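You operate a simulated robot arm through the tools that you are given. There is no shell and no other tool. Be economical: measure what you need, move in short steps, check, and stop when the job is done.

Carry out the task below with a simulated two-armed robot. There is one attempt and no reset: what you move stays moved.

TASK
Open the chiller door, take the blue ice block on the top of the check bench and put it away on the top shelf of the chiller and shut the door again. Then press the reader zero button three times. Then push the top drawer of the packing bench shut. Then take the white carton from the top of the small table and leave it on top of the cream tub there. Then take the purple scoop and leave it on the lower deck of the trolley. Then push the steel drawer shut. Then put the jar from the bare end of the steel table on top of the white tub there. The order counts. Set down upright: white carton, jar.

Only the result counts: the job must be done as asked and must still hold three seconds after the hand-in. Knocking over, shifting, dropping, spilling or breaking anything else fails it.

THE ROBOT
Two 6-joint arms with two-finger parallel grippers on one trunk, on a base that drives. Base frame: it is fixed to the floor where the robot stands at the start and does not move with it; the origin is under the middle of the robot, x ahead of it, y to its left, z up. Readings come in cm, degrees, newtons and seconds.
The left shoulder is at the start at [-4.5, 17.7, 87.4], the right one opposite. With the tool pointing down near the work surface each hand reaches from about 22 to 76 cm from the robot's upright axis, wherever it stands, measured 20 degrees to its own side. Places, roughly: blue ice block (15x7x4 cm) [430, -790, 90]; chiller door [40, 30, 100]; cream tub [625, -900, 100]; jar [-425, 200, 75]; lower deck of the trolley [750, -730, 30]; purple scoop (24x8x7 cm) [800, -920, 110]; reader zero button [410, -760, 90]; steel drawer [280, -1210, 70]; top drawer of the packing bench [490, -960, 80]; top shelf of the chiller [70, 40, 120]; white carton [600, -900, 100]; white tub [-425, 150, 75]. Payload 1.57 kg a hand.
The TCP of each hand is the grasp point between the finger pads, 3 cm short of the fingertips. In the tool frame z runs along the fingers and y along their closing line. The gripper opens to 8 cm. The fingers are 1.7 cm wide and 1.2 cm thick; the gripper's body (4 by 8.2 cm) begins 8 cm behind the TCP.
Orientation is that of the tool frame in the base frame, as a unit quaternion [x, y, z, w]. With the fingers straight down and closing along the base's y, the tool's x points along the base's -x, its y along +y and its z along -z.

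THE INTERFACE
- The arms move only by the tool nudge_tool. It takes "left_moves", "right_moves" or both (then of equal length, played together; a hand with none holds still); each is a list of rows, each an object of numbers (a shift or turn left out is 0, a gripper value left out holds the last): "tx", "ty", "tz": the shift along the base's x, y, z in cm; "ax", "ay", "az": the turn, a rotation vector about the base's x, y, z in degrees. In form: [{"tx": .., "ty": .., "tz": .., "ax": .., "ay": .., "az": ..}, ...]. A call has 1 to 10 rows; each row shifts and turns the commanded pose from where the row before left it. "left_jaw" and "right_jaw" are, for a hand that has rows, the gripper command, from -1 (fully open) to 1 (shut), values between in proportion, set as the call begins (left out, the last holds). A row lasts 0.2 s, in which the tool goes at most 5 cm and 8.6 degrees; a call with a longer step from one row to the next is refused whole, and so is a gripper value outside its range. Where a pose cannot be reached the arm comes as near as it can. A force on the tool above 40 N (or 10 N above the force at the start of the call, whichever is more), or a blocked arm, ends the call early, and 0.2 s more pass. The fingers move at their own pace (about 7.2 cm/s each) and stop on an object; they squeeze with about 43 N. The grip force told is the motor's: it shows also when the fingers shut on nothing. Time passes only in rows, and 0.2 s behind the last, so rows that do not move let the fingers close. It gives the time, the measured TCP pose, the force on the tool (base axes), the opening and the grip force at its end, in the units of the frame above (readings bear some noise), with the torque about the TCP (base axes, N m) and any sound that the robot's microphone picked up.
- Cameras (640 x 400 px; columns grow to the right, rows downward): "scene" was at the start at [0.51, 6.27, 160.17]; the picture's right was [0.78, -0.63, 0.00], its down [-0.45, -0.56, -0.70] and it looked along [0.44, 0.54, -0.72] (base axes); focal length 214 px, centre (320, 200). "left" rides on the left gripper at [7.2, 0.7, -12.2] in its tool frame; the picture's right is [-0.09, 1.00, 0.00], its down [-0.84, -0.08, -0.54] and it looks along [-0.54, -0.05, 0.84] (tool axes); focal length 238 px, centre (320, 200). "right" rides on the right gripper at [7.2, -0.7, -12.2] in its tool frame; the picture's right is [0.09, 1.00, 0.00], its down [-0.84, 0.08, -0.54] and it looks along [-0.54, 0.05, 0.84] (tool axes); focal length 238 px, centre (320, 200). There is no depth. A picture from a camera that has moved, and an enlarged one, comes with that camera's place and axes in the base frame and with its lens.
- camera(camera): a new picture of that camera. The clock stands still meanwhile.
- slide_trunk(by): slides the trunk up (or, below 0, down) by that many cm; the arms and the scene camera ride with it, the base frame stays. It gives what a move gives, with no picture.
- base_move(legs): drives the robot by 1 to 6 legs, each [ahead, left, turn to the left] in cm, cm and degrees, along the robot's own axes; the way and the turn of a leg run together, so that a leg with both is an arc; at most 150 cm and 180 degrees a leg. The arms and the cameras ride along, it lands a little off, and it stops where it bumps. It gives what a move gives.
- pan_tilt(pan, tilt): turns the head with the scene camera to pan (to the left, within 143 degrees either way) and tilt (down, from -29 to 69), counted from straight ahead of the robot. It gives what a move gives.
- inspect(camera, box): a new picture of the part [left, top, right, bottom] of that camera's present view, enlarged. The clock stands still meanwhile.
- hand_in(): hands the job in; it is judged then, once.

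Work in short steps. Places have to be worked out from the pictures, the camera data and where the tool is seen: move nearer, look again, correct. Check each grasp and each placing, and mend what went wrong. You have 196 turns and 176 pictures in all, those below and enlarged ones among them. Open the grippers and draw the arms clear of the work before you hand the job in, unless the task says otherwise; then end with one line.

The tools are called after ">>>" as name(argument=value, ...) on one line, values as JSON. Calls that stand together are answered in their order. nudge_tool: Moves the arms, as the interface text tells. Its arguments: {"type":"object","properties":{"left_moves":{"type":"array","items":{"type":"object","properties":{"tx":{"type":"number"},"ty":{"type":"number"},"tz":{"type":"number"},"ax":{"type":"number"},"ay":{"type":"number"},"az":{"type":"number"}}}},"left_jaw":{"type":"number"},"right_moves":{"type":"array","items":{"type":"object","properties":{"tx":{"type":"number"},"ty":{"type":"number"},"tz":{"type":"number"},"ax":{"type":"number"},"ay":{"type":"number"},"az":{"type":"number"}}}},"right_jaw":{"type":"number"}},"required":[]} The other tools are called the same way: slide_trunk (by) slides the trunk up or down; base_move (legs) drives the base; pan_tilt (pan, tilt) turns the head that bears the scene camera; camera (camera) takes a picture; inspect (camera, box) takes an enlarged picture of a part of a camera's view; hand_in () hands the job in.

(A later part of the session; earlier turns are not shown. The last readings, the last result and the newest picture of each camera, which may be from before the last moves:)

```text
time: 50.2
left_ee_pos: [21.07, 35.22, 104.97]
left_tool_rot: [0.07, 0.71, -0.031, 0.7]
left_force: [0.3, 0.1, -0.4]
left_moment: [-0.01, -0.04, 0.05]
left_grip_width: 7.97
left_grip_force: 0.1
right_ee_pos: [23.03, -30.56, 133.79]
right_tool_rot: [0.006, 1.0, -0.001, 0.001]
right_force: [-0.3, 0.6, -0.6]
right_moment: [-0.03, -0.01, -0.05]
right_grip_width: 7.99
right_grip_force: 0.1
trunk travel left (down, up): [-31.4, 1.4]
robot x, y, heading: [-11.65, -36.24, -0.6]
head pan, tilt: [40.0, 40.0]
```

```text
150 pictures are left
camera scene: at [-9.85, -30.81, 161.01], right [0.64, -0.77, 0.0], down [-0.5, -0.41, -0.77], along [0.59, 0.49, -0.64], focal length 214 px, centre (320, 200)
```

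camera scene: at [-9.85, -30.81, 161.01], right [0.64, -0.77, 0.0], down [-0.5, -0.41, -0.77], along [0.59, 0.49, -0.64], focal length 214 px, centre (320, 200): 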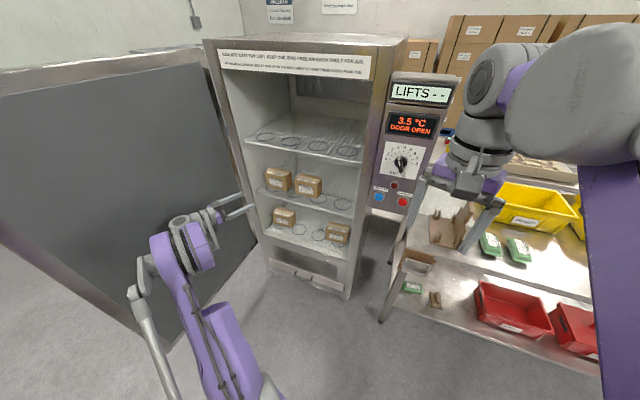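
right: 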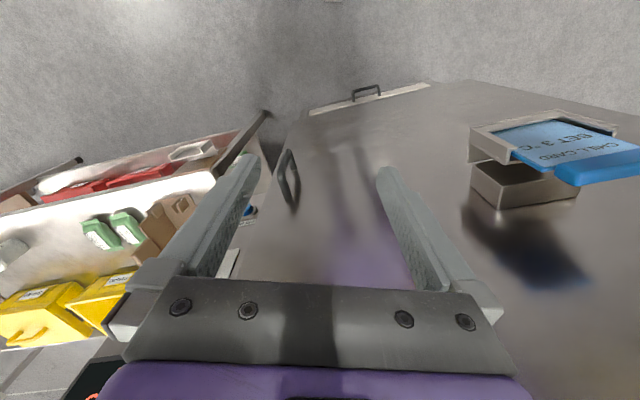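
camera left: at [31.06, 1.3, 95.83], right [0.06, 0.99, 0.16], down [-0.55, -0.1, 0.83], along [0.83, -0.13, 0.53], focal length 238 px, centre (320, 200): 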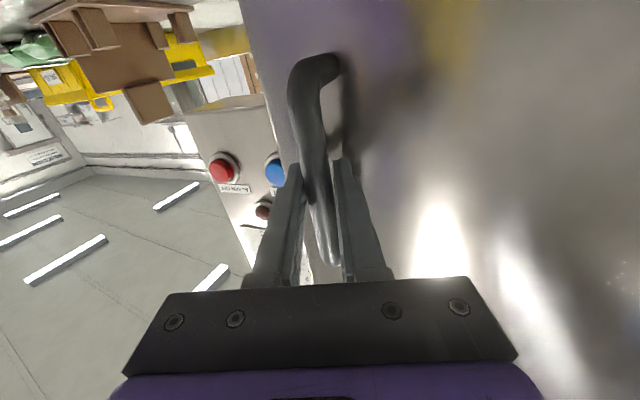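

The door is about 110° open, which is enough. I withdraw the left hand, tuck it, and look at the path to the right.

>>> nudge_tool(left_moves=[{"ty": -4, "tx": -1}, {"ty": -4, "tx": -1}, {"ty": -4, "tx": -1}, {"ty": -4, "tx": 0}, {"ty": -4, "tz": 3}, {"ty": -4, "tz": 3}, {"tz": 3, "ay": 8}, {"tz": 3, "ay": 8}, {"tz": 3, "ay": 8}, {"tz": 3, "ay": 8}])

>>> pan_tilt(pan=-80, tilt=35)

>>> camera(camera="scene")

```text
time: 52.4
left_ee_pos: [17.99, 11.08, 122.98]
left_tool_rot: [0.059, 0.876, -0.05, 0.476]
left_force: [0.1, -1.4, 1.0]
left_moment: [-0.01, 0.02, 0.01]
left_grip_width: 7.98
left_grip_force: 0.1
right_ee_pos: [22.81, -30.47, 133.98]
right_tool_rot: [0.006, 1.0, -0.001, 0.0]
right_force: [0.2, 0.3, 0.7]
right_moment: [0.01, 0.02, -0.03]
right_grip_width: 7.99
right_grip_force: 0.1
trunk travel left (down, up): [-31.4, 1.4]
robot x, y, heading: [-11.73, -36.13, -0.5]
head pan, tilt: [40.0, 40.0]
```

```text
time: 54.4
left_ee_pos: [17.95, 11.09, 122.93]
left_tool_rot: [0.059, 0.875, -0.049, 0.478]
left_force: [0.3, 0.5, -0.3]
left_moment: [-0.01, -0.01, -0.05]
left_grip_width: 7.99
left_grip_force: 0.0
right_ee_pos: [22.89, -30.41, 133.9]
right_tool_rot: [0.005, 1.0, -0.001, 0.001]
right_force: [-0.7, 0.9, 0.4]
right_moment: [0.0, -0.01, -0.04]
right_grip_width: 7.98
right_grip_force: 0.1
trunk travel left (down, up): [-31.4, 1.4]
robot x, y, heading: [-11.8, -36.31, -0.5]
head pan, tilt: [-80.0, 35.0]
```

```text
149 pictures are left
camera scene: at [-14.94, -44.89, 161.76], right [-0.99, -0.17, 0.0], down [-0.1, 0.57, -0.82], along [0.14, -0.81, -0.57], focal length 214 px, centre (320, 200)
```

scene: 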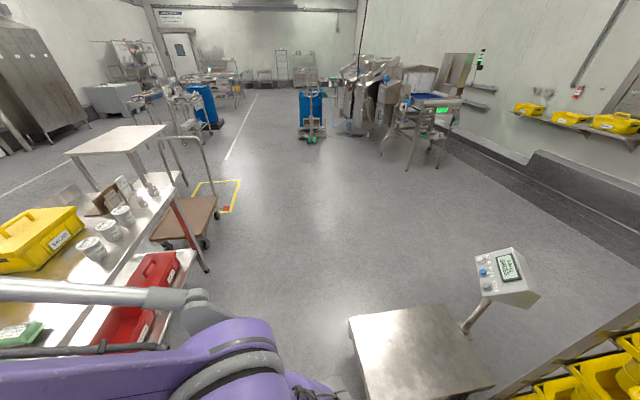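

The path between the bench and the scale is about 110 cm wide. I turn to about −67° and drive along the aisle.

>>> base_move(legs=[[0, 0, -67], [100, 0, 0], [120, 0, 0]])

>>> pan_tilt(pan=0, tilt=15)

>>> camera(camera="scene")

```text
time: 68.2
left_ee_pos: [128.47, -248.83, 123.0]
left_tool_rot: [0.532, 0.697, -0.305, 0.371]
left_force: [-0.4, -0.1, 0.4]
left_moment: [0.05, 0.01, -0.02]
left_grip_width: 8.01
left_grip_force: 0.0
right_ee_pos: [92.05, -269.57, 133.91]
right_tool_rot: [0.558, 0.83, -0.001, 0.001]
right_force: [0.7, 0.0, -0.7]
right_moment: [0.02, -0.01, -0.01]
right_grip_width: 7.99
right_grip_force: 0.1
trunk travel left (down, up): [-31.4, 1.4]
robot x, y, heading: [73.5, -239.7, -67.7]
head pan, tilt: [-80.0, 35.0]
```

```text
time: 69.8
left_ee_pos: [128.61, -248.94, 122.97]
left_tool_rot: [0.533, 0.697, -0.305, 0.37]
left_force: [0.2, -0.2, 0.3]
left_moment: [-0.01, -0.03, 0.03]
left_grip_width: 8.0
left_grip_force: 0.0
right_ee_pos: [92.14, -269.72, 133.98]
right_tool_rot: [0.558, 0.83, -0.001, 0.0]
right_force: [-0.4, -0.1, -0.4]
right_moment: [-0.03, 0.04, -0.02]
right_grip_width: 8.0
right_grip_force: 0.0
trunk travel left (down, up): [-31.4, 1.4]
robot x, y, heading: [73.39, -239.75, -67.7]
head pan, tilt: [0.0, 15.0]
```

```text
148 pictures are left
camera scene: at [74.94, -244.6, 164.96], right [-0.92, -0.38, 0.0], down [-0.1, 0.24, -0.97], along [0.37, -0.89, -0.26], focal length 214 px, centre (320, 200)
```

scene: 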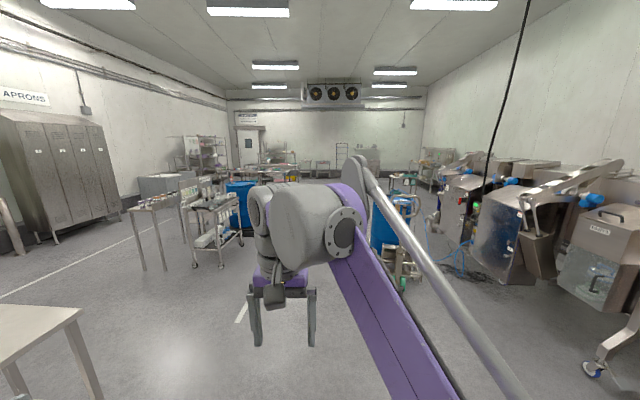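

The way ahead is clear. I drive on.

>>> base_move(legs=[[150, 0, 0], [110, 0, 0]])

>>> pan_tilt(pan=25, tilt=15)

>>> camera(camera="scene")

```text
time: 82.4
left_ee_pos: [229.59, -488.54, 123.0]
left_tool_rot: [0.53, 0.699, -0.303, 0.372]
left_force: [1.4, 0.3, 0.2]
left_moment: [0.01, 0.02, -0.01]
left_grip_width: 8.03
left_grip_force: 0.1
right_ee_pos: [193.3, -509.49, 133.85]
right_tool_rot: [0.555, 0.832, -0.002, 0.0]
right_force: [-0.9, 0.7, -1.5]
right_moment: [-0.01, 0.01, -0.01]
right_grip_width: 8.0
right_grip_force: 0.0
trunk travel left (down, up): [-31.4, 1.4]
robot x, y, heading: [174.42, -479.94, -67.1]
head pan, tilt: [0.0, 15.0]
```

```text
time: 83.3
left_ee_pos: [229.58, -488.68, 122.92]
left_tool_rot: [0.53, 0.699, -0.304, 0.372]
left_force: [0.7, 0.1, -0.3]
left_moment: [0.0, 0.02, 0.04]
left_grip_width: 8.0
left_grip_force: 0.0
right_ee_pos: [193.3, -509.55, 134.02]
right_tool_rot: [0.555, 0.832, -0.002, 0.0]
right_force: [-0.2, -0.4, -1.1]
right_moment: [-0.02, -0.02, -0.03]
right_grip_width: 7.99
right_grip_force: 0.1
trunk travel left (down, up): [-31.4, 1.4]
robot x, y, heading: [173.99, -480.09, -67.2]
head pan, tilt: [25.0, 15.0]
```

```text
147 pictures are left
camera scene: at [179.24, -482.27, 164.96], right [-0.67, -0.74, 0.0], down [-0.19, 0.17, -0.97], along [0.72, -0.65, -0.26], focal length 214 px, centre (320, 200)
```

scene: 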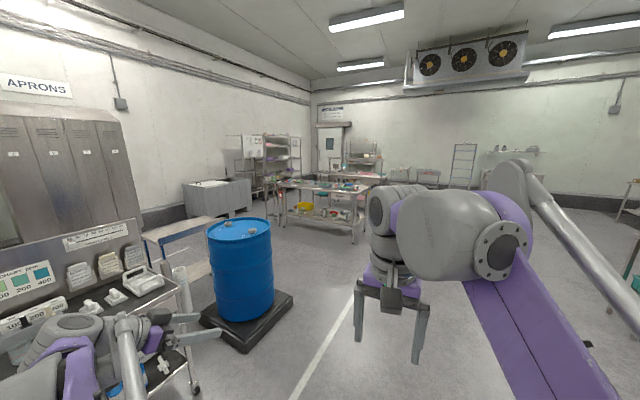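

The blue barrel is ahead-left, and the table behind it is probably the check bench. I zoom in on it.

>>> inspect(camera="scene", box=[230, 120, 400, 250])

```text
3.08 times, centred on (315, 185) of scene
camera zoom: at [179.24, -482.27, 164.96], right [-0.67, -0.74, 0.0], down [-0.19, 0.17, -0.97], along [0.72, -0.65, -0.26], focal length 660 px, centre (335, 246)
```

zoom: 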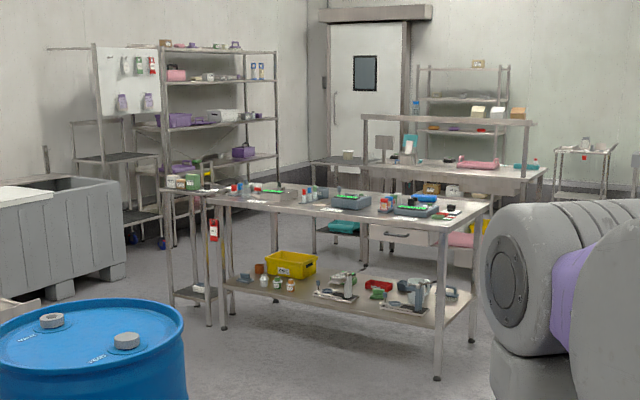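

The blue block is at about (431, −775), and the check bench's near end edge runs (389,−747)–(410,−805). I drive on along my heading, then will turn to face that end.

>>> base_move(legs=[[140, 0, 0], [110, 0, 0]])

>>> pan_tilt(pan=40, tilt=30)

>>> camera(camera="scene")

>>> pan_tilt(pan=-25, tilt=25)

>>> camera(camera="scene")

```text
time: 95.5
left_ee_pos: [326.68, -718.57, 123.0]
left_tool_rot: [0.53, 0.699, -0.303, 0.373]
left_force: [-0.2, -0.1, -0.1]
left_moment: [-0.01, 0.01, -0.01]
left_grip_width: 8.01
left_grip_force: 0.0
right_ee_pos: [290.36, -739.51, 133.88]
right_tool_rot: [0.555, 0.832, -0.001, 0.001]
right_force: [-0.2, 0.3, -0.3]
right_moment: [0.0, -0.02, -0.02]
right_grip_width: 7.99
right_grip_force: 0.1
trunk travel left (down, up): [-31.4, 1.4]
robot x, y, heading: [270.94, -709.76, -67.0]
head pan, tilt: [25.0, 15.0]
```

```text
time: 96.3
left_ee_pos: [326.67, -718.62, 123.05]
left_tool_rot: [0.53, 0.699, -0.303, 0.372]
left_force: [0.4, 0.1, 0.2]
left_moment: [0.01, -0.05, 0.0]
left_grip_width: 8.0
left_grip_force: 0.0
right_ee_pos: [290.56, -739.58, 133.91]
right_tool_rot: [0.555, 0.832, -0.001, 0.0]
right_force: [-0.4, -0.7, 0.2]
right_moment: [-0.01, -0.06, 0.01]
right_grip_width: 8.02
right_grip_force: 0.0
trunk travel left (down, up): [-31.4, 1.4]
robot x, y, heading: [271.09, -710.1, -66.8]
head pan, tilt: [40.0, 30.0]
```

```text
145 pictures are left
camera scene: at [277.48, -710.19, 162.55], right [-0.46, -0.89, 0.0], down [-0.44, 0.23, -0.87], along [0.77, -0.39, -0.5], focal length 214 px, centre (320, 200)
```

scene: 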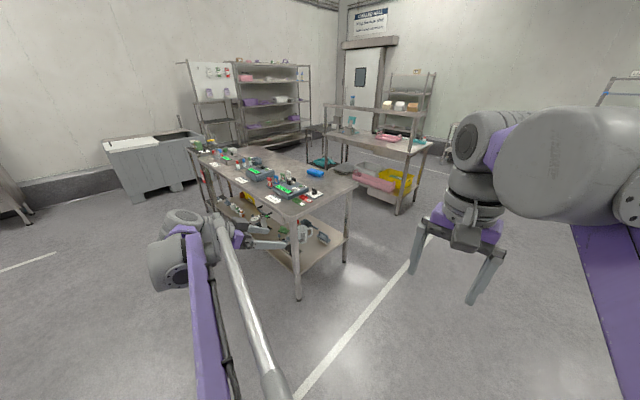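

```text
time: 97.7
left_ee_pos: [326.7, -718.54, 123.04]
left_tool_rot: [0.531, 0.698, -0.304, 0.372]
left_force: [0.4, 0.2, -0.9]
left_moment: [0.02, 0.01, 0.0]
left_grip_width: 7.99
left_grip_force: 0.0
right_ee_pos: [290.38, -739.57, 133.97]
right_tool_rot: [0.555, 0.832, -0.001, 0.0]
right_force: [-0.1, 0.9, -0.3]
right_moment: [-0.01, -0.01, -0.02]
right_grip_width: 8.0
right_grip_force: 0.0
trunk travel left (down, up): [-31.4, 1.4]
robot x, y, heading: [271.3, -709.9, -67.3]
head pan, tilt: [-25.0, 25.0]
```

```text
144 pictures are left
camera scene: at [269.1, -715.27, 163.34], right [-1.0, 0.03, 0.0], down [0.01, 0.42, -0.91], along [-0.03, -0.91, -0.42], focal length 214 px, centre (320, 200)
```

scene: 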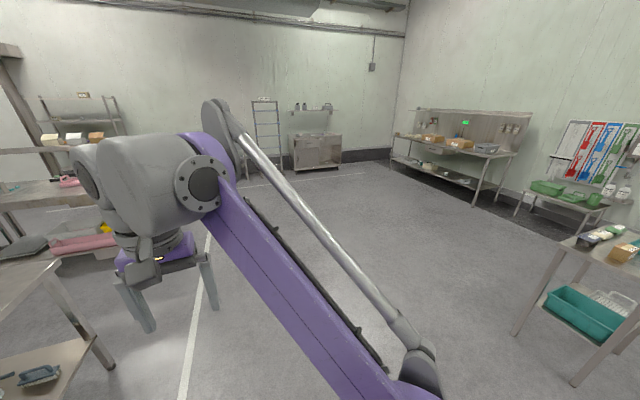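

The bench end edge is at (378,−748)–(397,−801), and the floor in front is clear. I drive over, turn to face the end, and approach partway.

>>> base_move(legs=[[94, -8, 0], [0, 0, 86], [42, -6, 0]])

>>> pan_tilt(pan=0, tilt=42)

>>> camera(camera="scene")

>>> camera(camera="right")

```text
time: 108.5
left_ee_pos: [354.79, -738.25, 122.98]
left_tool_rot: [-0.085, 0.873, 0.029, 0.479]
left_force: [0.0, -1.0, 0.2]
left_moment: [0.01, 0.0, 0.02]
left_grip_width: 8.02
left_grip_force: 0.0
right_ee_pos: [372.54, -776.11, 133.87]
right_tool_rot: [-0.156, 0.988, -0.001, 0.0]
right_force: [0.0, 0.4, 0.5]
right_moment: [-0.03, 0.0, 0.01]
right_grip_width: 8.01
right_grip_force: 0.1
trunk travel left (down, up): [-31.4, 1.4]
robot x, y, heading: [341.33, -793.06, 18.3]
head pan, tilt: [-25.0, 25.0]
```

```text
time: 109.3
left_ee_pos: [354.8, -738.25, 122.93]
left_tool_rot: [-0.084, 0.874, 0.029, 0.478]
left_force: [-0.1, -0.3, 0.4]
left_moment: [-0.02, -0.01, 0.0]
left_grip_width: 8.0
left_grip_force: 0.2
right_ee_pos: [372.67, -776.21, 133.88]
right_tool_rot: [-0.156, 0.988, -0.001, 0.001]
right_force: [0.0, -0.3, -0.7]
right_moment: [0.01, -0.02, 0.0]
right_grip_width: 7.99
right_grip_force: 0.1
trunk travel left (down, up): [-31.4, 1.4]
robot x, y, heading: [341.47, -792.41, 18.4]
head pan, tilt: [0.0, 42.0]
```

```text
143 pictures are left
camera scene: at [345.3, -791.5, 160.72], right [0.31, -0.95, 0.0], down [-0.63, -0.21, -0.74], along [0.71, 0.23, -0.67], focal length 214 px, centre (320, 200)
```

scene: 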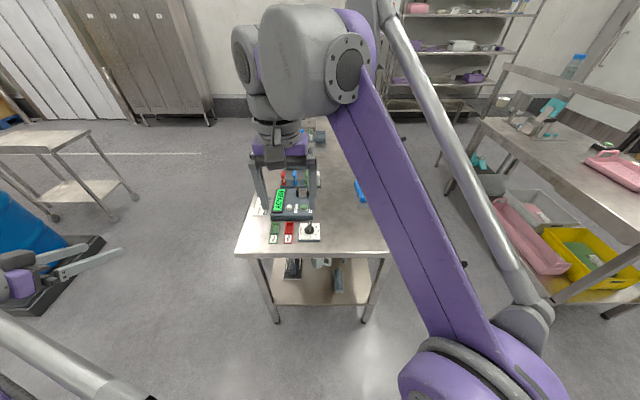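

```text
142 pictures are left
camera right: at [365.98, -778.98, 146.04], right [-0.4, 0.92, 0.0], down [0.77, 0.33, 0.54], along [0.5, 0.21, -0.84], focal length 238 px, centre (320, 200)
```

right: 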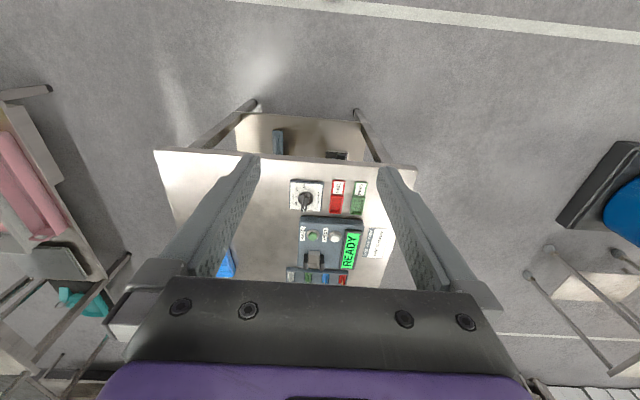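

The block is about 88 cm ahead and 20 cm right of me, and the bench edge 51 ahead. I move closer by 20 cm.

>>> base_move(legs=[[20, 0, 0]])

>>> pan_tilt(pan=-30, tilt=45)

>>> camera(camera="scene")

>>> camera(camera="right")

```text
time: 110.9
left_ee_pos: [373.26, -732.02, 123.21]
left_tool_rot: [-0.085, 0.873, 0.029, 0.479]
left_force: [0.0, 0.3, 0.1]
left_moment: [0.01, 0.0, 0.0]
left_grip_width: 8.0
left_grip_force: 0.0
right_ee_pos: [391.35, -769.96, 133.92]
right_tool_rot: [-0.157, 0.988, -0.001, 0.001]
right_force: [0.0, 0.0, -0.5]
right_moment: [0.01, 0.01, -0.03]
right_grip_width: 8.0
right_grip_force: 0.0
trunk travel left (down, up): [-31.4, 1.4]
robot x, y, heading: [360.51, -786.57, 18.4]
head pan, tilt: [0.0, 42.0]
```

```text
time: 111.9
left_ee_pos: [373.44, -732.02, 123.09]
left_tool_rot: [-0.086, 0.873, 0.03, 0.479]
left_force: [-0.1, 0.1, -0.2]
left_moment: [0.01, 0.03, 0.01]
left_grip_width: 8.0
left_grip_force: 0.1
right_ee_pos: [391.36, -769.9, 133.83]
right_tool_rot: [-0.157, 0.988, -0.001, 0.001]
right_force: [-0.2, 0.9, -0.8]
right_moment: [0.0, -0.01, 0.02]
right_grip_width: 8.0
right_grip_force: 0.1
trunk travel left (down, up): [-31.4, 1.4]
robot x, y, heading: [360.2, -786.52, 18.4]
head pan, tilt: [-30.0, 45.0]
```

```text
141 pictures are left
camera scene: at [364.05, -789.56, 160.28], right [-0.2, -0.98, 0.0], down [-0.69, 0.14, -0.71], along [0.69, -0.14, -0.71], focal length 214 px, centre (320, 200)
```

scene: 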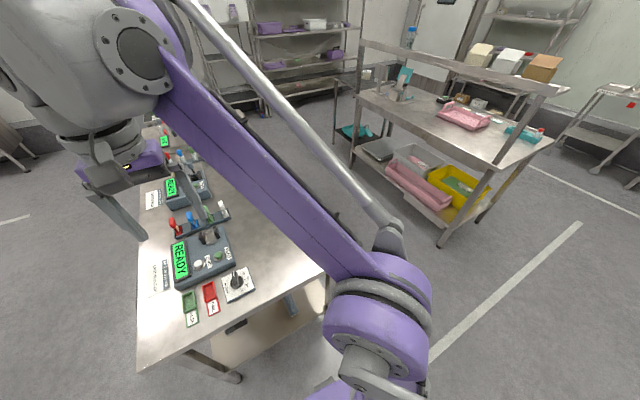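

```text
140 pictures are left
camera right: at [384.68, -772.75, 146.05], right [-0.4, 0.92, 0.0], down [0.77, 0.33, 0.54], along [0.5, 0.21, -0.84], focal length 238 px, centre (320, 200)
```

right: 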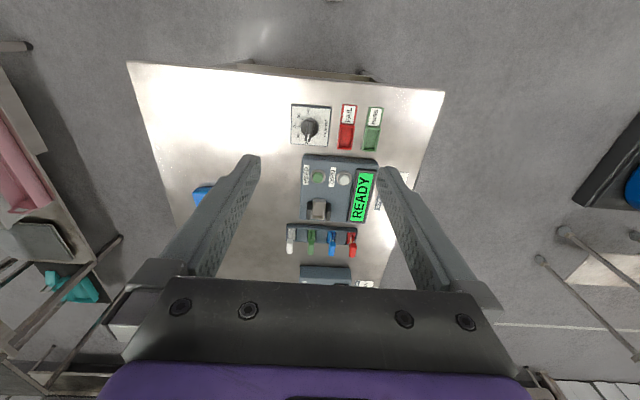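

I move the right hand toward the block to get a clear view of it.

>>> nudge_tool(right_moves=[{"tx": 3.5, "ty": -3}, {"tx": 3.5, "ty": -3}, {"tx": 3.5, "ty": -3}, {"tx": 3.5, "ty": -3, "tz": -2}, {"tx": 3.5, "ty": -3, "tz": -3}, {"tx": 3.5, "ty": -3, "tz": -3}], right_jaw=-1)

>>> camera(camera="right")

```text
refused: row 4 steps farther than a row can; nothing moved
```

```text
139 pictures are left
camera right: at [384.68, -772.75, 146.05], right [-0.4, 0.92, 0.0], down [0.77, 0.33, 0.54], along [0.5, 0.21, -0.84], focal length 238 px, centre (320, 200)
```

right: 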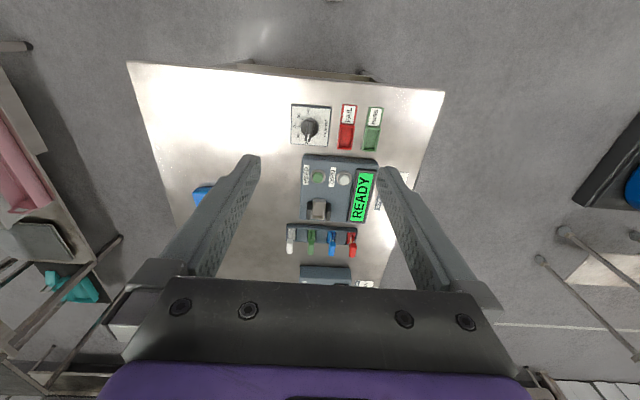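

The step was too long; I use smaller rows.

>>> nudge_tool(right_moves=[{"tx": 3.3, "ty": -3}, {"tx": 3.3, "ty": -3}, {"tx": 3.3, "ty": -3}, {"tx": 3.3, "ty": -3}, {"tx": 3.3, "ty": -3}, {"tx": 3.3, "ty": -3}, {"tz": -4}, {"tz": -4}], right_jaw=-1)

>>> camera(camera="right")

```text
time: 113.7
left_ee_pos: [373.47, -732.08, 123.05]
left_tool_rot: [-0.085, 0.873, 0.029, 0.479]
left_force: [0.3, -0.1, 0.3]
left_moment: [0.0, 0.02, 0.01]
left_grip_width: 8.01
left_grip_force: 0.0
right_ee_pos: [410.67, -788.31, 124.96]
right_tool_rot: [-0.158, 0.987, 0.0, 0.001]
right_force: [0.0, -0.1, -0.5]
right_moment: [-0.04, 0.02, -0.03]
right_grip_width: 7.98
right_grip_force: 0.0
right hand out of reach, approached as far as the arm can: row 6
trunk travel left (down, up): [-31.4, 1.4]
robot x, y, heading: [360.66, -786.49, 18.2]
head pan, tilt: [-30.0, 45.0]
```

```text
138 pictures are left
camera right: at [403.97, -791.09, 137.1], right [-0.4, 0.92, 0.0], down [0.77, 0.33, 0.54], along [0.5, 0.21, -0.84], focal length 238 px, centre (320, 200)
```

right: 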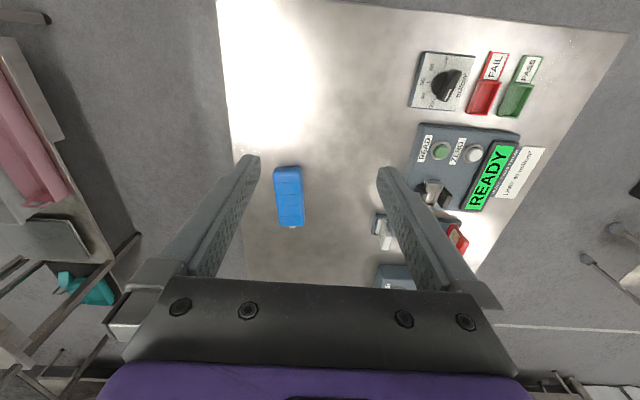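

Block centre is about (432.4, −786.7), long axis ~23°. I go toward it while lowering and turn 5°.

>>> nudge_tool(right_moves=[{"tx": 3.3, "ty": 0.2, "tz": -3.5, "az": 1}, {"tx": 3.3, "ty": 0.3, "tz": -3.5, "az": 1}, {"tx": 3.3, "ty": 0.3, "tz": -3.5, "az": 1}, {"tx": 3.3, "ty": 0.3, "tz": -3.5, "az": 1}, {"tx": 3.3, "ty": 0.3, "tz": -3.5, "az": 1}])

>>> camera(camera="right")

```text
time: 114.9
left_ee_pos: [373.64, -732.08, 123.01]
left_tool_rot: [-0.086, 0.873, 0.03, 0.479]
left_force: [-0.3, -0.1, -0.5]
left_moment: [-0.02, -0.01, -0.03]
left_grip_width: 8.01
left_grip_force: 0.1
right_ee_pos: [427.31, -786.63, 107.4]
right_tool_rot: [-0.2, 0.98, 0.0, 0.001]
right_force: [-0.6, 0.1, -0.9]
right_moment: [0.0, 0.0, -0.04]
right_grip_width: 7.99
right_grip_force: 0.1
trunk travel left (down, up): [-31.4, 1.4]
robot x, y, heading: [360.37, -786.46, 18.3]
head pan, tilt: [-30.0, 45.0]
```

```text
137 pictures are left
camera right: at [420.86, -790.1, 119.5], right [-0.48, 0.88, 0.0], down [0.74, 0.4, 0.54], along [0.48, 0.26, -0.84], focal length 238 px, centre (320, 200)
```

right: 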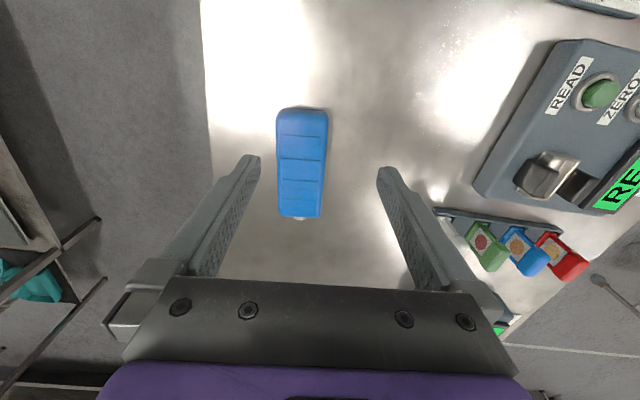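

I centre above the block and descend in steps.

>>> nudge_tool(right_moves=[{"tx": 3, "ty": 0.3, "az": 1.5}, {"tx": 2.9, "ty": 0.3}, {"tz": -4}, {"tz": -3.5}])

>>> camera(camera="right")

```text
time: 115.9
left_ee_pos: [373.49, -732.04, 123.06]
left_tool_rot: [-0.085, 0.874, 0.029, 0.478]
left_force: [-0.9, -0.2, -0.7]
left_moment: [-0.01, 0.04, 0.02]
left_grip_width: 8.0
left_grip_force: 0.1
right_ee_pos: [431.28, -786.39, 99.93]
right_tool_rot: [-0.214, 0.977, -0.001, 0.0]
right_force: [0.4, 0.2, -0.3]
right_moment: [0.0, -0.02, -0.01]
right_grip_width: 8.02
right_grip_force: 0.1
right hand out of reach, approached as far as the arm can: row 2
trunk travel left (down, up): [-31.4, 1.4]
robot x, y, heading: [360.48, -786.49, 18.2]
head pan, tilt: [-30.0, 45.0]
```

```text
136 pictures are left
camera right: at [424.78, -789.98, 112.07], right [-0.5, 0.87, 0.0], down [0.73, 0.42, 0.54], along [0.47, 0.27, -0.84], focal length 238 px, centre (320, 200)
```

right: 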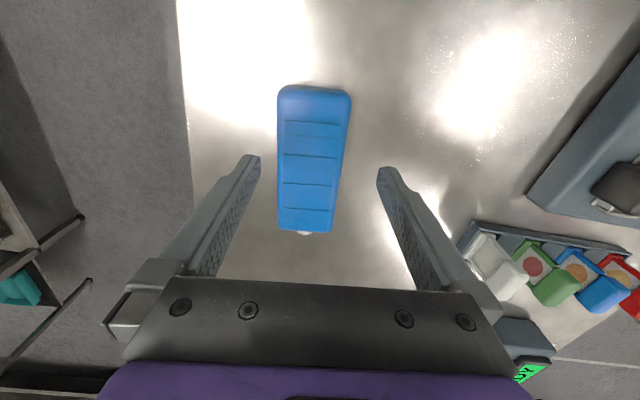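

The block sits ~0.7 cm toward the left finger. I correct, descend, and check.

>>> nudge_tool(right_moves=[{"tx": 0.5, "ty": -0.64}, {"tz": -3, "tx": 0.4}, {"tz": -1.5}])

>>> camera(camera="right")

```text
time: 116.7
left_ee_pos: [373.4, -731.99, 123.03]
left_tool_rot: [-0.086, 0.873, 0.03, 0.479]
left_force: [0.8, 0.4, -1.2]
left_moment: [-0.02, 0.02, 0.02]
left_grip_width: 8.0
left_grip_force: 0.1
right_ee_pos: [431.9, -786.95, 95.58]
right_tool_rot: [-0.212, 0.977, -0.001, 0.0]
right_force: [0.1, 0.0, -0.4]
right_moment: [0.02, -0.01, -0.02]
right_grip_width: 7.96
right_grip_force: 0.2
trunk travel left (down, up): [-31.4, 1.4]
robot x, y, heading: [360.33, -786.76, 18.3]
head pan, tilt: [-30.0, 45.0]
```

```text
135 pictures are left
camera right: at [425.56, -790.55, 107.63], right [-0.5, 0.87, 0.0], down [0.73, 0.42, 0.54], along [0.47, 0.27, -0.84], focal length 238 px, centre (320, 200)
```

right: 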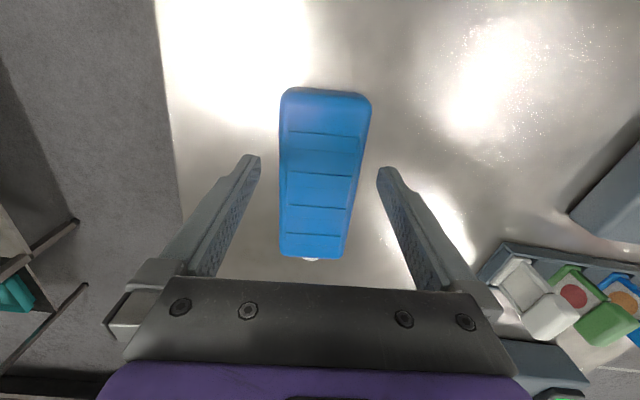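

Centred. I descend further, watching force.

>>> nudge_tool(right_moves=[{"tz": -1.2}, {"tz": -1}, {"tz": -0.8}])

>>> inspect(camera="right", box=[200, 60, 440, 300])

```text
time: 117.5
left_ee_pos: [373.36, -732.08, 123.07]
left_tool_rot: [-0.086, 0.873, 0.03, 0.479]
left_force: [-0.5, -0.4, -0.2]
left_moment: [0.02, -0.04, 0.02]
left_grip_width: 8.0
left_grip_force: 0.0
right_ee_pos: [431.85, -786.99, 92.61]
right_tool_rot: [-0.213, 0.977, 0.0, 0.001]
right_force: [-0.2, -0.4, 0.7]
right_moment: [-0.03, 0.01, 0.03]
right_grip_width: 8.01
right_grip_force: 0.0
trunk travel left (down, up): [-31.4, 1.4]
robot x, y, heading: [360.3, -786.18, 18.6]
head pan, tilt: [-30.0, 45.0]
```

```text
1.67 times, centred on (320, 180) of right
camera zoom: at [425.59, -790.54, 104.67], right [-0.5, 0.87, 0.0], down [0.73, 0.42, 0.54], along [0.47, 0.27, -0.84], focal length 397 px, centre (320, 233)
```

zoom: 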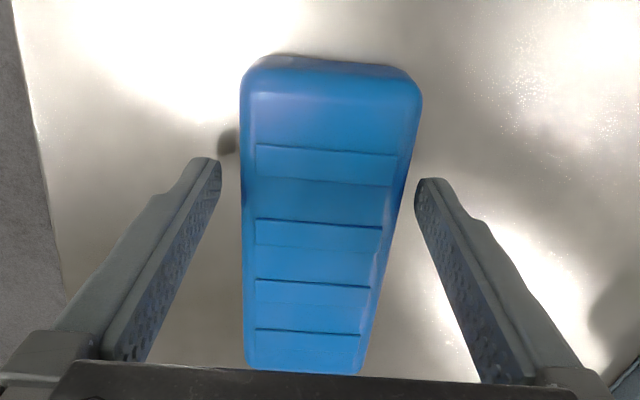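

The fingers straddle the block. I go slightly lower and close.

>>> nudge_tool(right_moves=[{"tz": -0.7}])

>>> nudge_tool(right_moves=[{}, {}, {}], right_jaw=1)

>>> nudge_tool(right_moves=[{"tz": 2}, {"tz": 3}, {"tz": 3}, {"tz": 3}])

>>> camera(camera="right")

```text
time: 117.9
left_ee_pos: [373.35, -731.98, 122.95]
left_tool_rot: [-0.085, 0.873, 0.029, 0.479]
left_force: [0.9, 0.0, 0.2]
left_moment: [0.0, 0.03, 0.02]
left_grip_width: 8.0
left_grip_force: 0.0
right_ee_pos: [431.91, -786.92, 91.94]
right_tool_rot: [-0.213, 0.977, -0.001, 0.001]
right_force: [0.0, 0.8, -1.0]
right_moment: [0.01, 0.05, -0.04]
right_grip_width: 8.02
right_grip_force: 0.0
trunk travel left (down, up): [-31.4, 1.4]
robot x, y, heading: [360.4, -786.73, 18.3]
head pan, tilt: [-30.0, 45.0]
```

```text
time: 118.7
left_ee_pos: [373.35, -732.05, 123.06]
left_tool_rot: [-0.085, 0.873, 0.03, 0.479]
left_force: [-0.5, 0.2, -0.1]
left_moment: [0.02, 0.0, -0.01]
left_grip_width: 8.0
left_grip_force: 0.0
right_ee_pos: [431.91, -786.87, 91.82]
right_tool_rot: [-0.213, 0.977, 0.0, 0.001]
right_force: [-0.6, 0.5, -0.3]
right_moment: [0.1, 0.06, 0.02]
right_grip_width: 6.34
right_grip_force: 43.3
trunk travel left (down, up): [-31.4, 1.4]
robot x, y, heading: [361.0, -786.8, 18.6]
head pan, tilt: [-30.0, 45.0]
```

```text
time: 119.7
left_ee_pos: [373.44, -732.05, 123.02]
left_tool_rot: [-0.085, 0.873, 0.029, 0.479]
left_force: [-0.3, -0.1, -0.2]
left_moment: [0.0, 0.01, -0.01]
left_grip_width: 7.99
left_grip_force: 0.1
right_ee_pos: [431.85, -786.98, 102.83]
right_tool_rot: [-0.213, 0.977, -0.001, 0.001]
right_force: [0.2, 0.2, -2.5]
right_moment: [-0.04, 0.08, 0.0]
right_grip_width: 6.37
right_grip_force: 43.0
trunk travel left (down, up): [-31.4, 1.4]
robot x, y, heading: [361.13, -786.35, 18.4]
head pan, tilt: [-30.0, 45.0]
```

```text
133 pictures are left
camera right: at [425.62, -790.61, 114.99], right [-0.5, 0.87, 0.0], down [0.73, 0.42, 0.54], along [0.47, 0.27, -0.84], focal length 238 px, centre (320, 200)
```

right: 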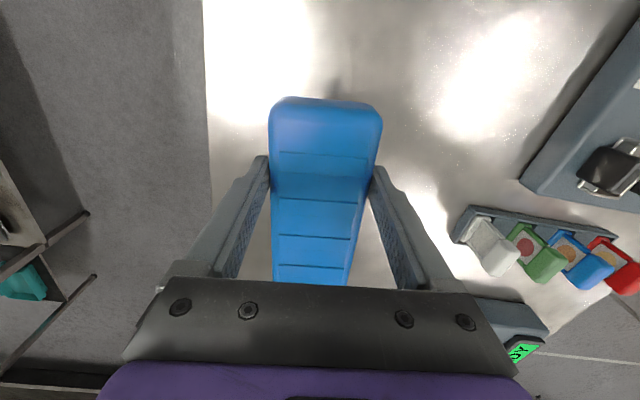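

Held firmly (6.4 cm). For the shelf I need the hand pitched while the block stays level. I set it back down, open, pitch the hand 45° forward about the grasp point, and regrip.

>>> nudge_tool(right_moves=[{"tz": -4}, {"tz": -4}, {"tz": -2}, {"tz": -0.8}, {}])

>>> nudge_tool(right_moves=[{}, {}, {"ax": 3.12, "ay": -6.8}, {"ax": 3.12, "ay": -6.8}, {"ax": 3.12, "ay": -6.8}, {"ax": 3.12, "ay": -6.8}, {"ax": 3.12, "ay": -6.8}, {"ax": 3.12, "ay": -6.8}], right_jaw=-1)

>>> camera(camera="right")

```text
time: 120.9
left_ee_pos: [373.46, -732.07, 122.86]
left_tool_rot: [-0.086, 0.873, 0.03, 0.479]
left_force: [0.0, 0.3, 0.9]
left_moment: [-0.01, 0.01, 0.04]
left_grip_width: 8.0
left_grip_force: 0.0
right_ee_pos: [431.99, -787.03, 92.0]
right_tool_rot: [-0.214, 0.977, 0.0, 0.002]
right_force: [0.4, -0.2, -2.7]
right_moment: [-0.05, 0.09, -0.02]
right_grip_width: 6.34
right_grip_force: 43.0
trunk travel left (down, up): [-31.4, 1.4]
robot x, y, heading: [360.68, -786.79, 18.5]
head pan, tilt: [-30.0, 45.0]
```

```text
time: 122.7
left_ee_pos: [373.31, -732.07, 123.0]
left_tool_rot: [-0.085, 0.873, 0.029, 0.479]
left_force: [0.2, 0.0, -0.1]
left_moment: [-0.01, -0.03, 0.05]
left_grip_width: 8.01
left_grip_force: 0.0
right_ee_pos: [431.82, -787.02, 92.03]
right_tool_rot: [-0.197, 0.902, 0.081, 0.375]
right_force: [-0.1, -0.2, -0.1]
right_moment: [-0.01, -0.01, 0.03]
right_grip_width: 8.03
right_grip_force: 0.1
trunk travel left (down, up): [-31.4, 1.4]
robot x, y, heading: [360.06, -786.48, 18.5]
head pan, tilt: [-30.0, 45.0]
```

```text
132 pictures are left
camera right: at [419.64, -793.3, 95.51], right [-0.47, 0.88, -0.07], down [0.16, 0.16, 0.98], along [0.87, 0.45, -0.21], focal length 238 px, centre (320, 200)
```

right: 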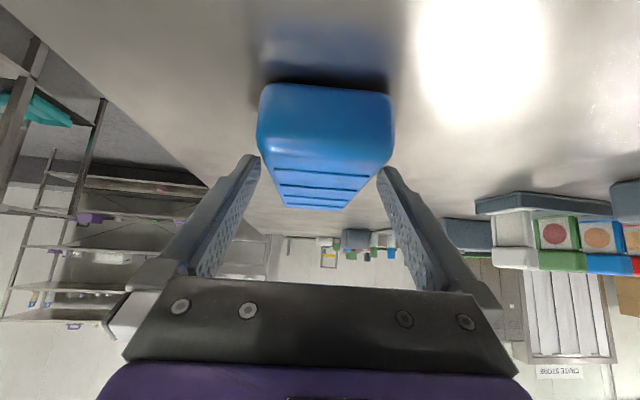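

Pitched as wanted, with the block still level between the fingers. I regrip and lift.

>>> nudge_tool(right_moves=[{"tz": -0.7}])

>>> nudge_tool(right_moves=[{}, {}, {}], right_jaw=1)

>>> nudge_tool(right_moves=[{"tz": 2}, {"tz": 3}, {"tz": 4}, {"tz": 4}, {"tz": 4}, {"tz": 4}, {"tz": 4}])

>>> camera(camera="right")

```text
time: 123.1
left_ee_pos: [373.31, -732.13, 122.91]
left_tool_rot: [-0.085, 0.873, 0.03, 0.479]
left_force: [0.4, 0.3, -0.6]
left_moment: [0.0, -0.03, -0.02]
left_grip_width: 8.0
left_grip_force: 0.1
right_ee_pos: [432.05, -786.98, 91.34]
right_tool_rot: [-0.196, 0.903, 0.081, 0.374]
right_force: [-1.0, 0.1, 0.9]
right_moment: [-0.01, 0.0, 0.03]
right_grip_width: 8.0
right_grip_force: 0.2
trunk travel left (down, up): [-31.4, 1.4]
robot x, y, heading: [360.52, -786.25, 18.4]
head pan, tilt: [-30.0, 45.0]
```

```text
time: 123.9
left_ee_pos: [373.43, -732.05, 122.99]
left_tool_rot: [-0.085, 0.873, 0.03, 0.479]
left_force: [0.4, 0.0, -0.6]
left_moment: [-0.01, -0.01, -0.01]
left_grip_width: 7.99
left_grip_force: 0.0
right_ee_pos: [431.77, -786.87, 91.53]
right_tool_rot: [-0.197, 0.903, 0.082, 0.374]
right_force: [-0.7, -0.3, -0.1]
right_moment: [0.07, -0.23, 0.04]
right_grip_width: 6.37
right_grip_force: 43.0
trunk travel left (down, up): [-31.4, 1.4]
robot x, y, heading: [360.47, -786.85, 18.5]
head pan, tilt: [-30.0, 45.0]
```

```text
time: 125.5
left_ee_pos: [373.46, -732.0, 122.99]
left_tool_rot: [-0.085, 0.873, 0.03, 0.48]
left_force: [1.3, -0.1, 1.0]
left_moment: [0.0, -0.01, -0.01]
left_grip_width: 8.01
left_grip_force: 0.0
right_ee_pos: [432.11, -787.06, 116.39]
right_tool_rot: [-0.196, 0.903, 0.082, 0.374]
right_force: [0.0, 0.3, -3.2]
right_moment: [-0.07, 0.08, 0.03]
right_grip_width: 6.39
right_grip_force: 43.1
trunk travel left (down, up): [-31.4, 1.4]
robot x, y, heading: [360.05, -786.29, 18.4]
head pan, tilt: [-30.0, 45.0]
```

```text
131 pictures are left
camera right: at [419.74, -793.22, 119.88], right [-0.47, 0.88, -0.07], down [0.16, 0.16, 0.97], along [0.87, 0.45, -0.21], focal length 238 px, centre (320, 200)
```

right: 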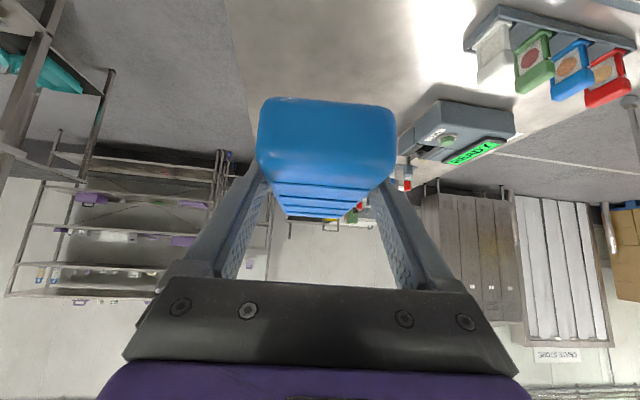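

The block is level and secure. I retract the hand a bit, then back away and travel sideways to the chiller (the same heading faces it).

>>> nudge_tool(right_moves=[{"tx": -3.8, "ty": -1.3, "tz": 2}, {"tx": -3.8, "ty": -1.3, "tz": 2}, {"tx": -3.8, "ty": -1.3, "tz": 2}, {"tx": -3.8, "ty": -1.3, "tz": 2}, {"tx": -3.8, "ty": -1.3, "tz": 2}, {"tx": -3.8, "ty": -1.3, "tz": 2}])

>>> base_move(legs=[[-108, 0, 0], [0, 150, 0], [0, 150, 0]])

>>> pan_tilt(pan=85, tilt=25)

>>> camera(camera="scene")

```text
time: 126.9
left_ee_pos: [373.29, -732.13, 122.94]
left_tool_rot: [-0.086, 0.873, 0.03, 0.479]
left_force: [-0.2, 0.6, -0.9]
left_moment: [-0.01, -0.03, 0.0]
left_grip_width: 7.98
left_grip_force: 0.1
right_ee_pos: [408.94, -794.72, 128.39]
right_tool_rot: [-0.198, 0.902, 0.082, 0.374]
right_force: [0.2, 0.6, -2.8]
right_moment: [-0.07, 0.09, 0.0]
right_grip_width: 6.38
right_grip_force: 43.4
trunk travel left (down, up): [-31.4, 1.4]
robot x, y, heading: [360.77, -786.26, 18.2]
head pan, tilt: [-30.0, 45.0]
```

```text
time: 158.2
left_ee_pos: [173.19, -484.32, 122.92]
left_tool_rot: [-0.088, 0.873, 0.031, 0.479]
left_force: [1.0, 0.3, -0.3]
left_moment: [-0.03, 0.01, 0.01]
left_grip_width: 7.98
left_grip_force: 0.0
right_ee_pos: [209.32, -546.73, 128.32]
right_tool_rot: [-0.199, 0.902, 0.082, 0.374]
right_force: [0.5, 0.6, -2.7]
right_moment: [-0.02, 0.12, -0.04]
right_grip_width: 6.39
right_grip_force: 42.9
trunk travel left (down, up): [-31.4, 1.4]
robot x, y, heading: [160.43, -538.75, 18.6]
head pan, tilt: [-30.0, 45.0]
```

```text
time: 160.1
left_ee_pos: [173.11, -484.24, 122.99]
left_tool_rot: [-0.088, 0.873, 0.031, 0.479]
left_force: [0.2, 0.1, 0.0]
left_moment: [-0.01, -0.01, 0.0]
left_grip_width: 8.01
left_grip_force: 0.1
right_ee_pos: [209.28, -546.73, 128.44]
right_tool_rot: [-0.199, 0.902, 0.082, 0.373]
right_force: [1.0, -0.5, -3.3]
right_moment: [-0.09, 0.06, 0.02]
right_grip_width: 6.38
right_grip_force: 43.0
trunk travel left (down, up): [-31.4, 1.4]
robot x, y, heading: [160.61, -538.79, 18.7]
head pan, tilt: [85.0, 25.0]
```

```text
130 pictures are left
camera scene: at [154.03, -531.27, 163.34], right [0.97, 0.24, 0.0], down [0.1, -0.41, -0.91], along [-0.21, 0.88, -0.42], focal length 214 px, centre (320, 200)
```

scene: 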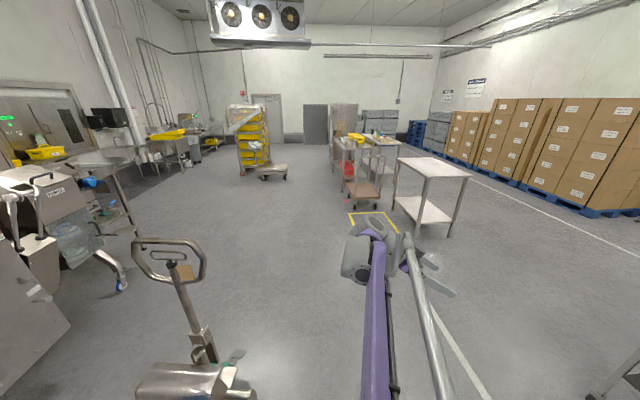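

The path back is clear. I bias 14 cm forward for clearance from the scale and continue left.

>>> base_move(legs=[[14, 140, 0], [0, 140, 0], [0, 110, 0]])

>>> camera(camera="scene")

```text
time: 194.2
left_ee_pos: [60.81, -109.73, 123.02]
left_tool_rot: [-0.09, 0.873, 0.032, 0.479]
left_force: [-0.3, -0.1, -0.8]
left_moment: [0.0, 0.01, 0.04]
left_grip_width: 8.02
left_grip_force: 0.1
right_ee_pos: [97.16, -171.95, 128.35]
right_tool_rot: [-0.202, 0.901, 0.084, 0.374]
right_force: [-0.7, 0.2, -3.7]
right_moment: [-0.05, 0.08, -0.01]
right_grip_width: 6.35
right_grip_force: 43.0
trunk travel left (down, up): [-31.4, 1.4]
robot x, y, heading: [48.13, -164.19, 19.1]
head pan, tilt: [85.0, 25.0]
```

```text
129 pictures are left
camera scene: at [41.86, -156.83, 163.34], right [0.97, 0.24, 0.0], down [0.1, -0.41, -0.91], along [-0.22, 0.88, -0.42], focal length 214 px, centre (320, 200)
```

scene: 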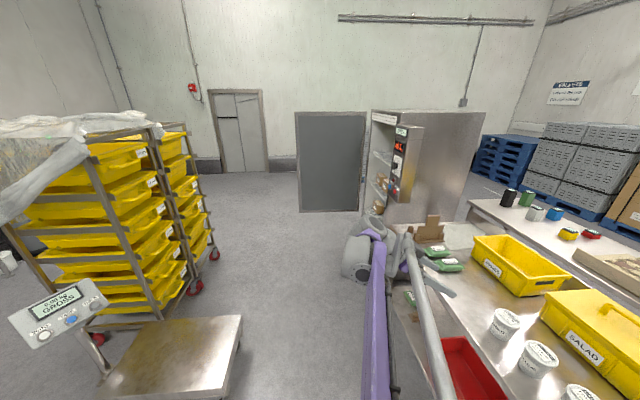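

The door is still wide open. I tuck the left hand inward, then move left and slightly back, passing clear of the scale and the control panel.

>>> nudge_tool(left_moves=[{"tx": 1.2, "ty": -3.6, "tz": 2}, {"tx": 1.2, "ty": -3.6, "tz": 2}, {"tx": 1.2, "ty": -3.6, "tz": 2}, {"tx": 1.2, "ty": -3.6, "tz": 2}])

>>> base_move(legs=[[0, 112, 0], [-15, 45, 0]])

>>> pan_tilt(pan=15, tilt=25)

>>> camera(camera="scene")

```text
time: 195.1
left_ee_pos: [65.33, -114.95, 131.67]
left_tool_rot: [-0.096, 0.873, 0.036, 0.477]
left_force: [-0.2, -0.5, -0.2]
left_moment: [-0.01, 0.01, 0.01]
left_grip_width: 7.99
left_grip_force: 0.0
right_ee_pos: [97.28, -172.07, 128.28]
right_tool_rot: [-0.202, 0.902, 0.084, 0.373]
right_force: [0.4, 0.1, -2.7]
right_moment: [-0.04, 0.09, 0.02]
right_grip_width: 6.38
right_grip_force: 43.2
trunk travel left (down, up): [-31.4, 1.4]
robot x, y, heading: [48.36, -164.38, 18.9]
head pan, tilt: [85.0, 25.0]
stopped in row 4 (left hand): the arm was blocked; the commanded pose is now the measured one
```

```text
time: 209.3
left_ee_pos: [-1.8, 28.16, 131.78]
left_tool_rot: [-0.102, 0.872, 0.039, 0.478]
left_force: [-0.3, -0.2, -0.3]
left_moment: [0.05, -0.01, 0.0]
left_grip_width: 8.0
left_grip_force: 0.0
right_ee_pos: [30.95, -28.56, 128.34]
right_tool_rot: [-0.207, 0.9, 0.086, 0.373]
right_force: [-0.8, 0.4, -2.5]
right_moment: [-0.02, 0.11, 0.0]
right_grip_width: 6.36
right_grip_force: 42.9
trunk travel left (down, up): [-31.4, 1.4]
robot x, y, heading: [-18.03, -21.21, 19.8]
head pan, tilt: [85.0, 25.0]
```

```text
time: 210.7
left_ee_pos: [-1.68, 28.21, 131.9]
left_tool_rot: [-0.101, 0.872, 0.039, 0.478]
left_force: [0.1, -0.1, 0.3]
left_moment: [-0.04, 0.02, 0.02]
left_grip_width: 8.02
left_grip_force: 0.1
right_ee_pos: [30.88, -28.52, 128.39]
right_tool_rot: [-0.207, 0.9, 0.085, 0.373]
right_force: [-0.6, 0.2, -2.8]
right_moment: [-0.03, 0.07, 0.02]
right_grip_width: 6.36
right_grip_force: 42.4
trunk travel left (down, up): [-31.4, 1.4]
robot x, y, heading: [-18.13, -21.07, 19.6]
head pan, tilt: [15.0, 25.0]
```

```text
128 pictures are left
camera scene: at [-14.72, -17.68, 163.34], right [0.57, -0.82, 0.0], down [-0.35, -0.24, -0.91], along [0.74, 0.52, -0.42], focal length 214 px, centre (320, 200)
```

scene: 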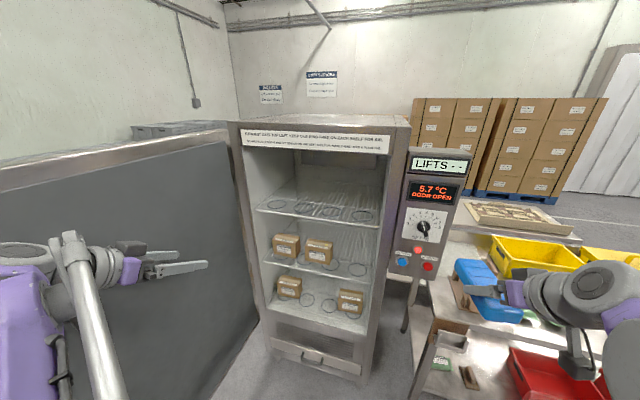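

Top shelf is at z≈121.5, its front edge running (51,4)–(36,50), header at z≈149. I shift left, bring the right hand in front of the opening, and check.

>>> base_move(legs=[[0, 12, 0]])

>>> nudge_tool(right_moves=[{"tx": -1.3, "ty": 3.8}, {"tx": -1.3, "ty": 3.8}, {"tx": -1.3, "ty": 3.8}, {"tx": -1.3, "ty": 3.8}, {"tx": -1.3, "ty": 3.8}, {"tx": -1.3, "ty": 3.8}])

>>> camera(camera="scene")

>>> camera(camera="right")

```text
time: 212.4
left_ee_pos: [-5.89, 39.39, 131.87]
left_tool_rot: [-0.102, 0.872, 0.04, 0.477]
left_force: [0.8, -0.7, -1.0]
left_moment: [0.02, 0.01, 0.04]
left_grip_width: 8.0
left_grip_force: 0.1
right_ee_pos: [26.97, -17.3, 128.29]
right_tool_rot: [-0.207, 0.901, 0.085, 0.373]
right_force: [-0.3, 1.2, -3.4]
right_moment: [-0.04, 0.09, 0.02]
right_grip_width: 6.37
right_grip_force: 42.5
trunk travel left (down, up): [-31.4, 1.4]
robot x, y, heading: [-21.94, -10.15, 19.9]
head pan, tilt: [15.0, 25.0]
```

```text
time: 213.8
left_ee_pos: [-5.91, 39.51, 131.79]
left_tool_rot: [-0.101, 0.872, 0.038, 0.478]
left_force: [1.0, 1.2, -1.2]
left_moment: [-0.02, 0.02, 0.02]
left_grip_width: 8.01
left_grip_force: 0.1
right_ee_pos: [19.21, 5.74, 128.29]
right_tool_rot: [-0.208, 0.901, 0.087, 0.372]
right_force: [0.0, 0.7, -3.1]
right_moment: [-0.06, 0.07, 0.01]
right_grip_width: 6.37
right_grip_force: 43.0
trunk travel left (down, up): [-31.4, 1.4]
robot x, y, heading: [-22.14, -10.17, 19.5]
head pan, tilt: [15.0, 25.0]
```

```text
127 pictures are left
camera scene: at [-18.73, -6.32, 163.34], right [0.57, -0.82, 0.0], down [-0.35, -0.24, -0.91], along [0.74, 0.52, -0.42], focal length 214 px, centre (320, 200)
```

scene: 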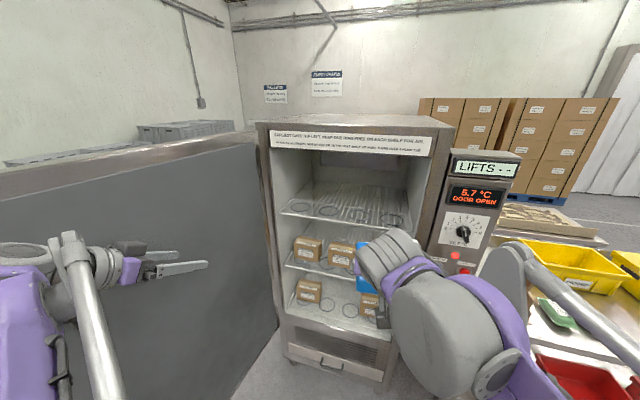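

```text
126 pictures are left
camera right: at [7.06, -0.89, 131.75], right [-0.49, 0.87, -0.07], down [0.15, 0.16, 0.97], along [0.86, 0.47, -0.21], focal length 238 px, centre (320, 200)
```

right: 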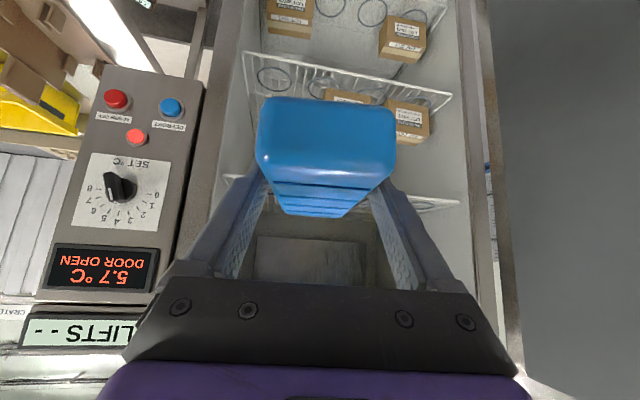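

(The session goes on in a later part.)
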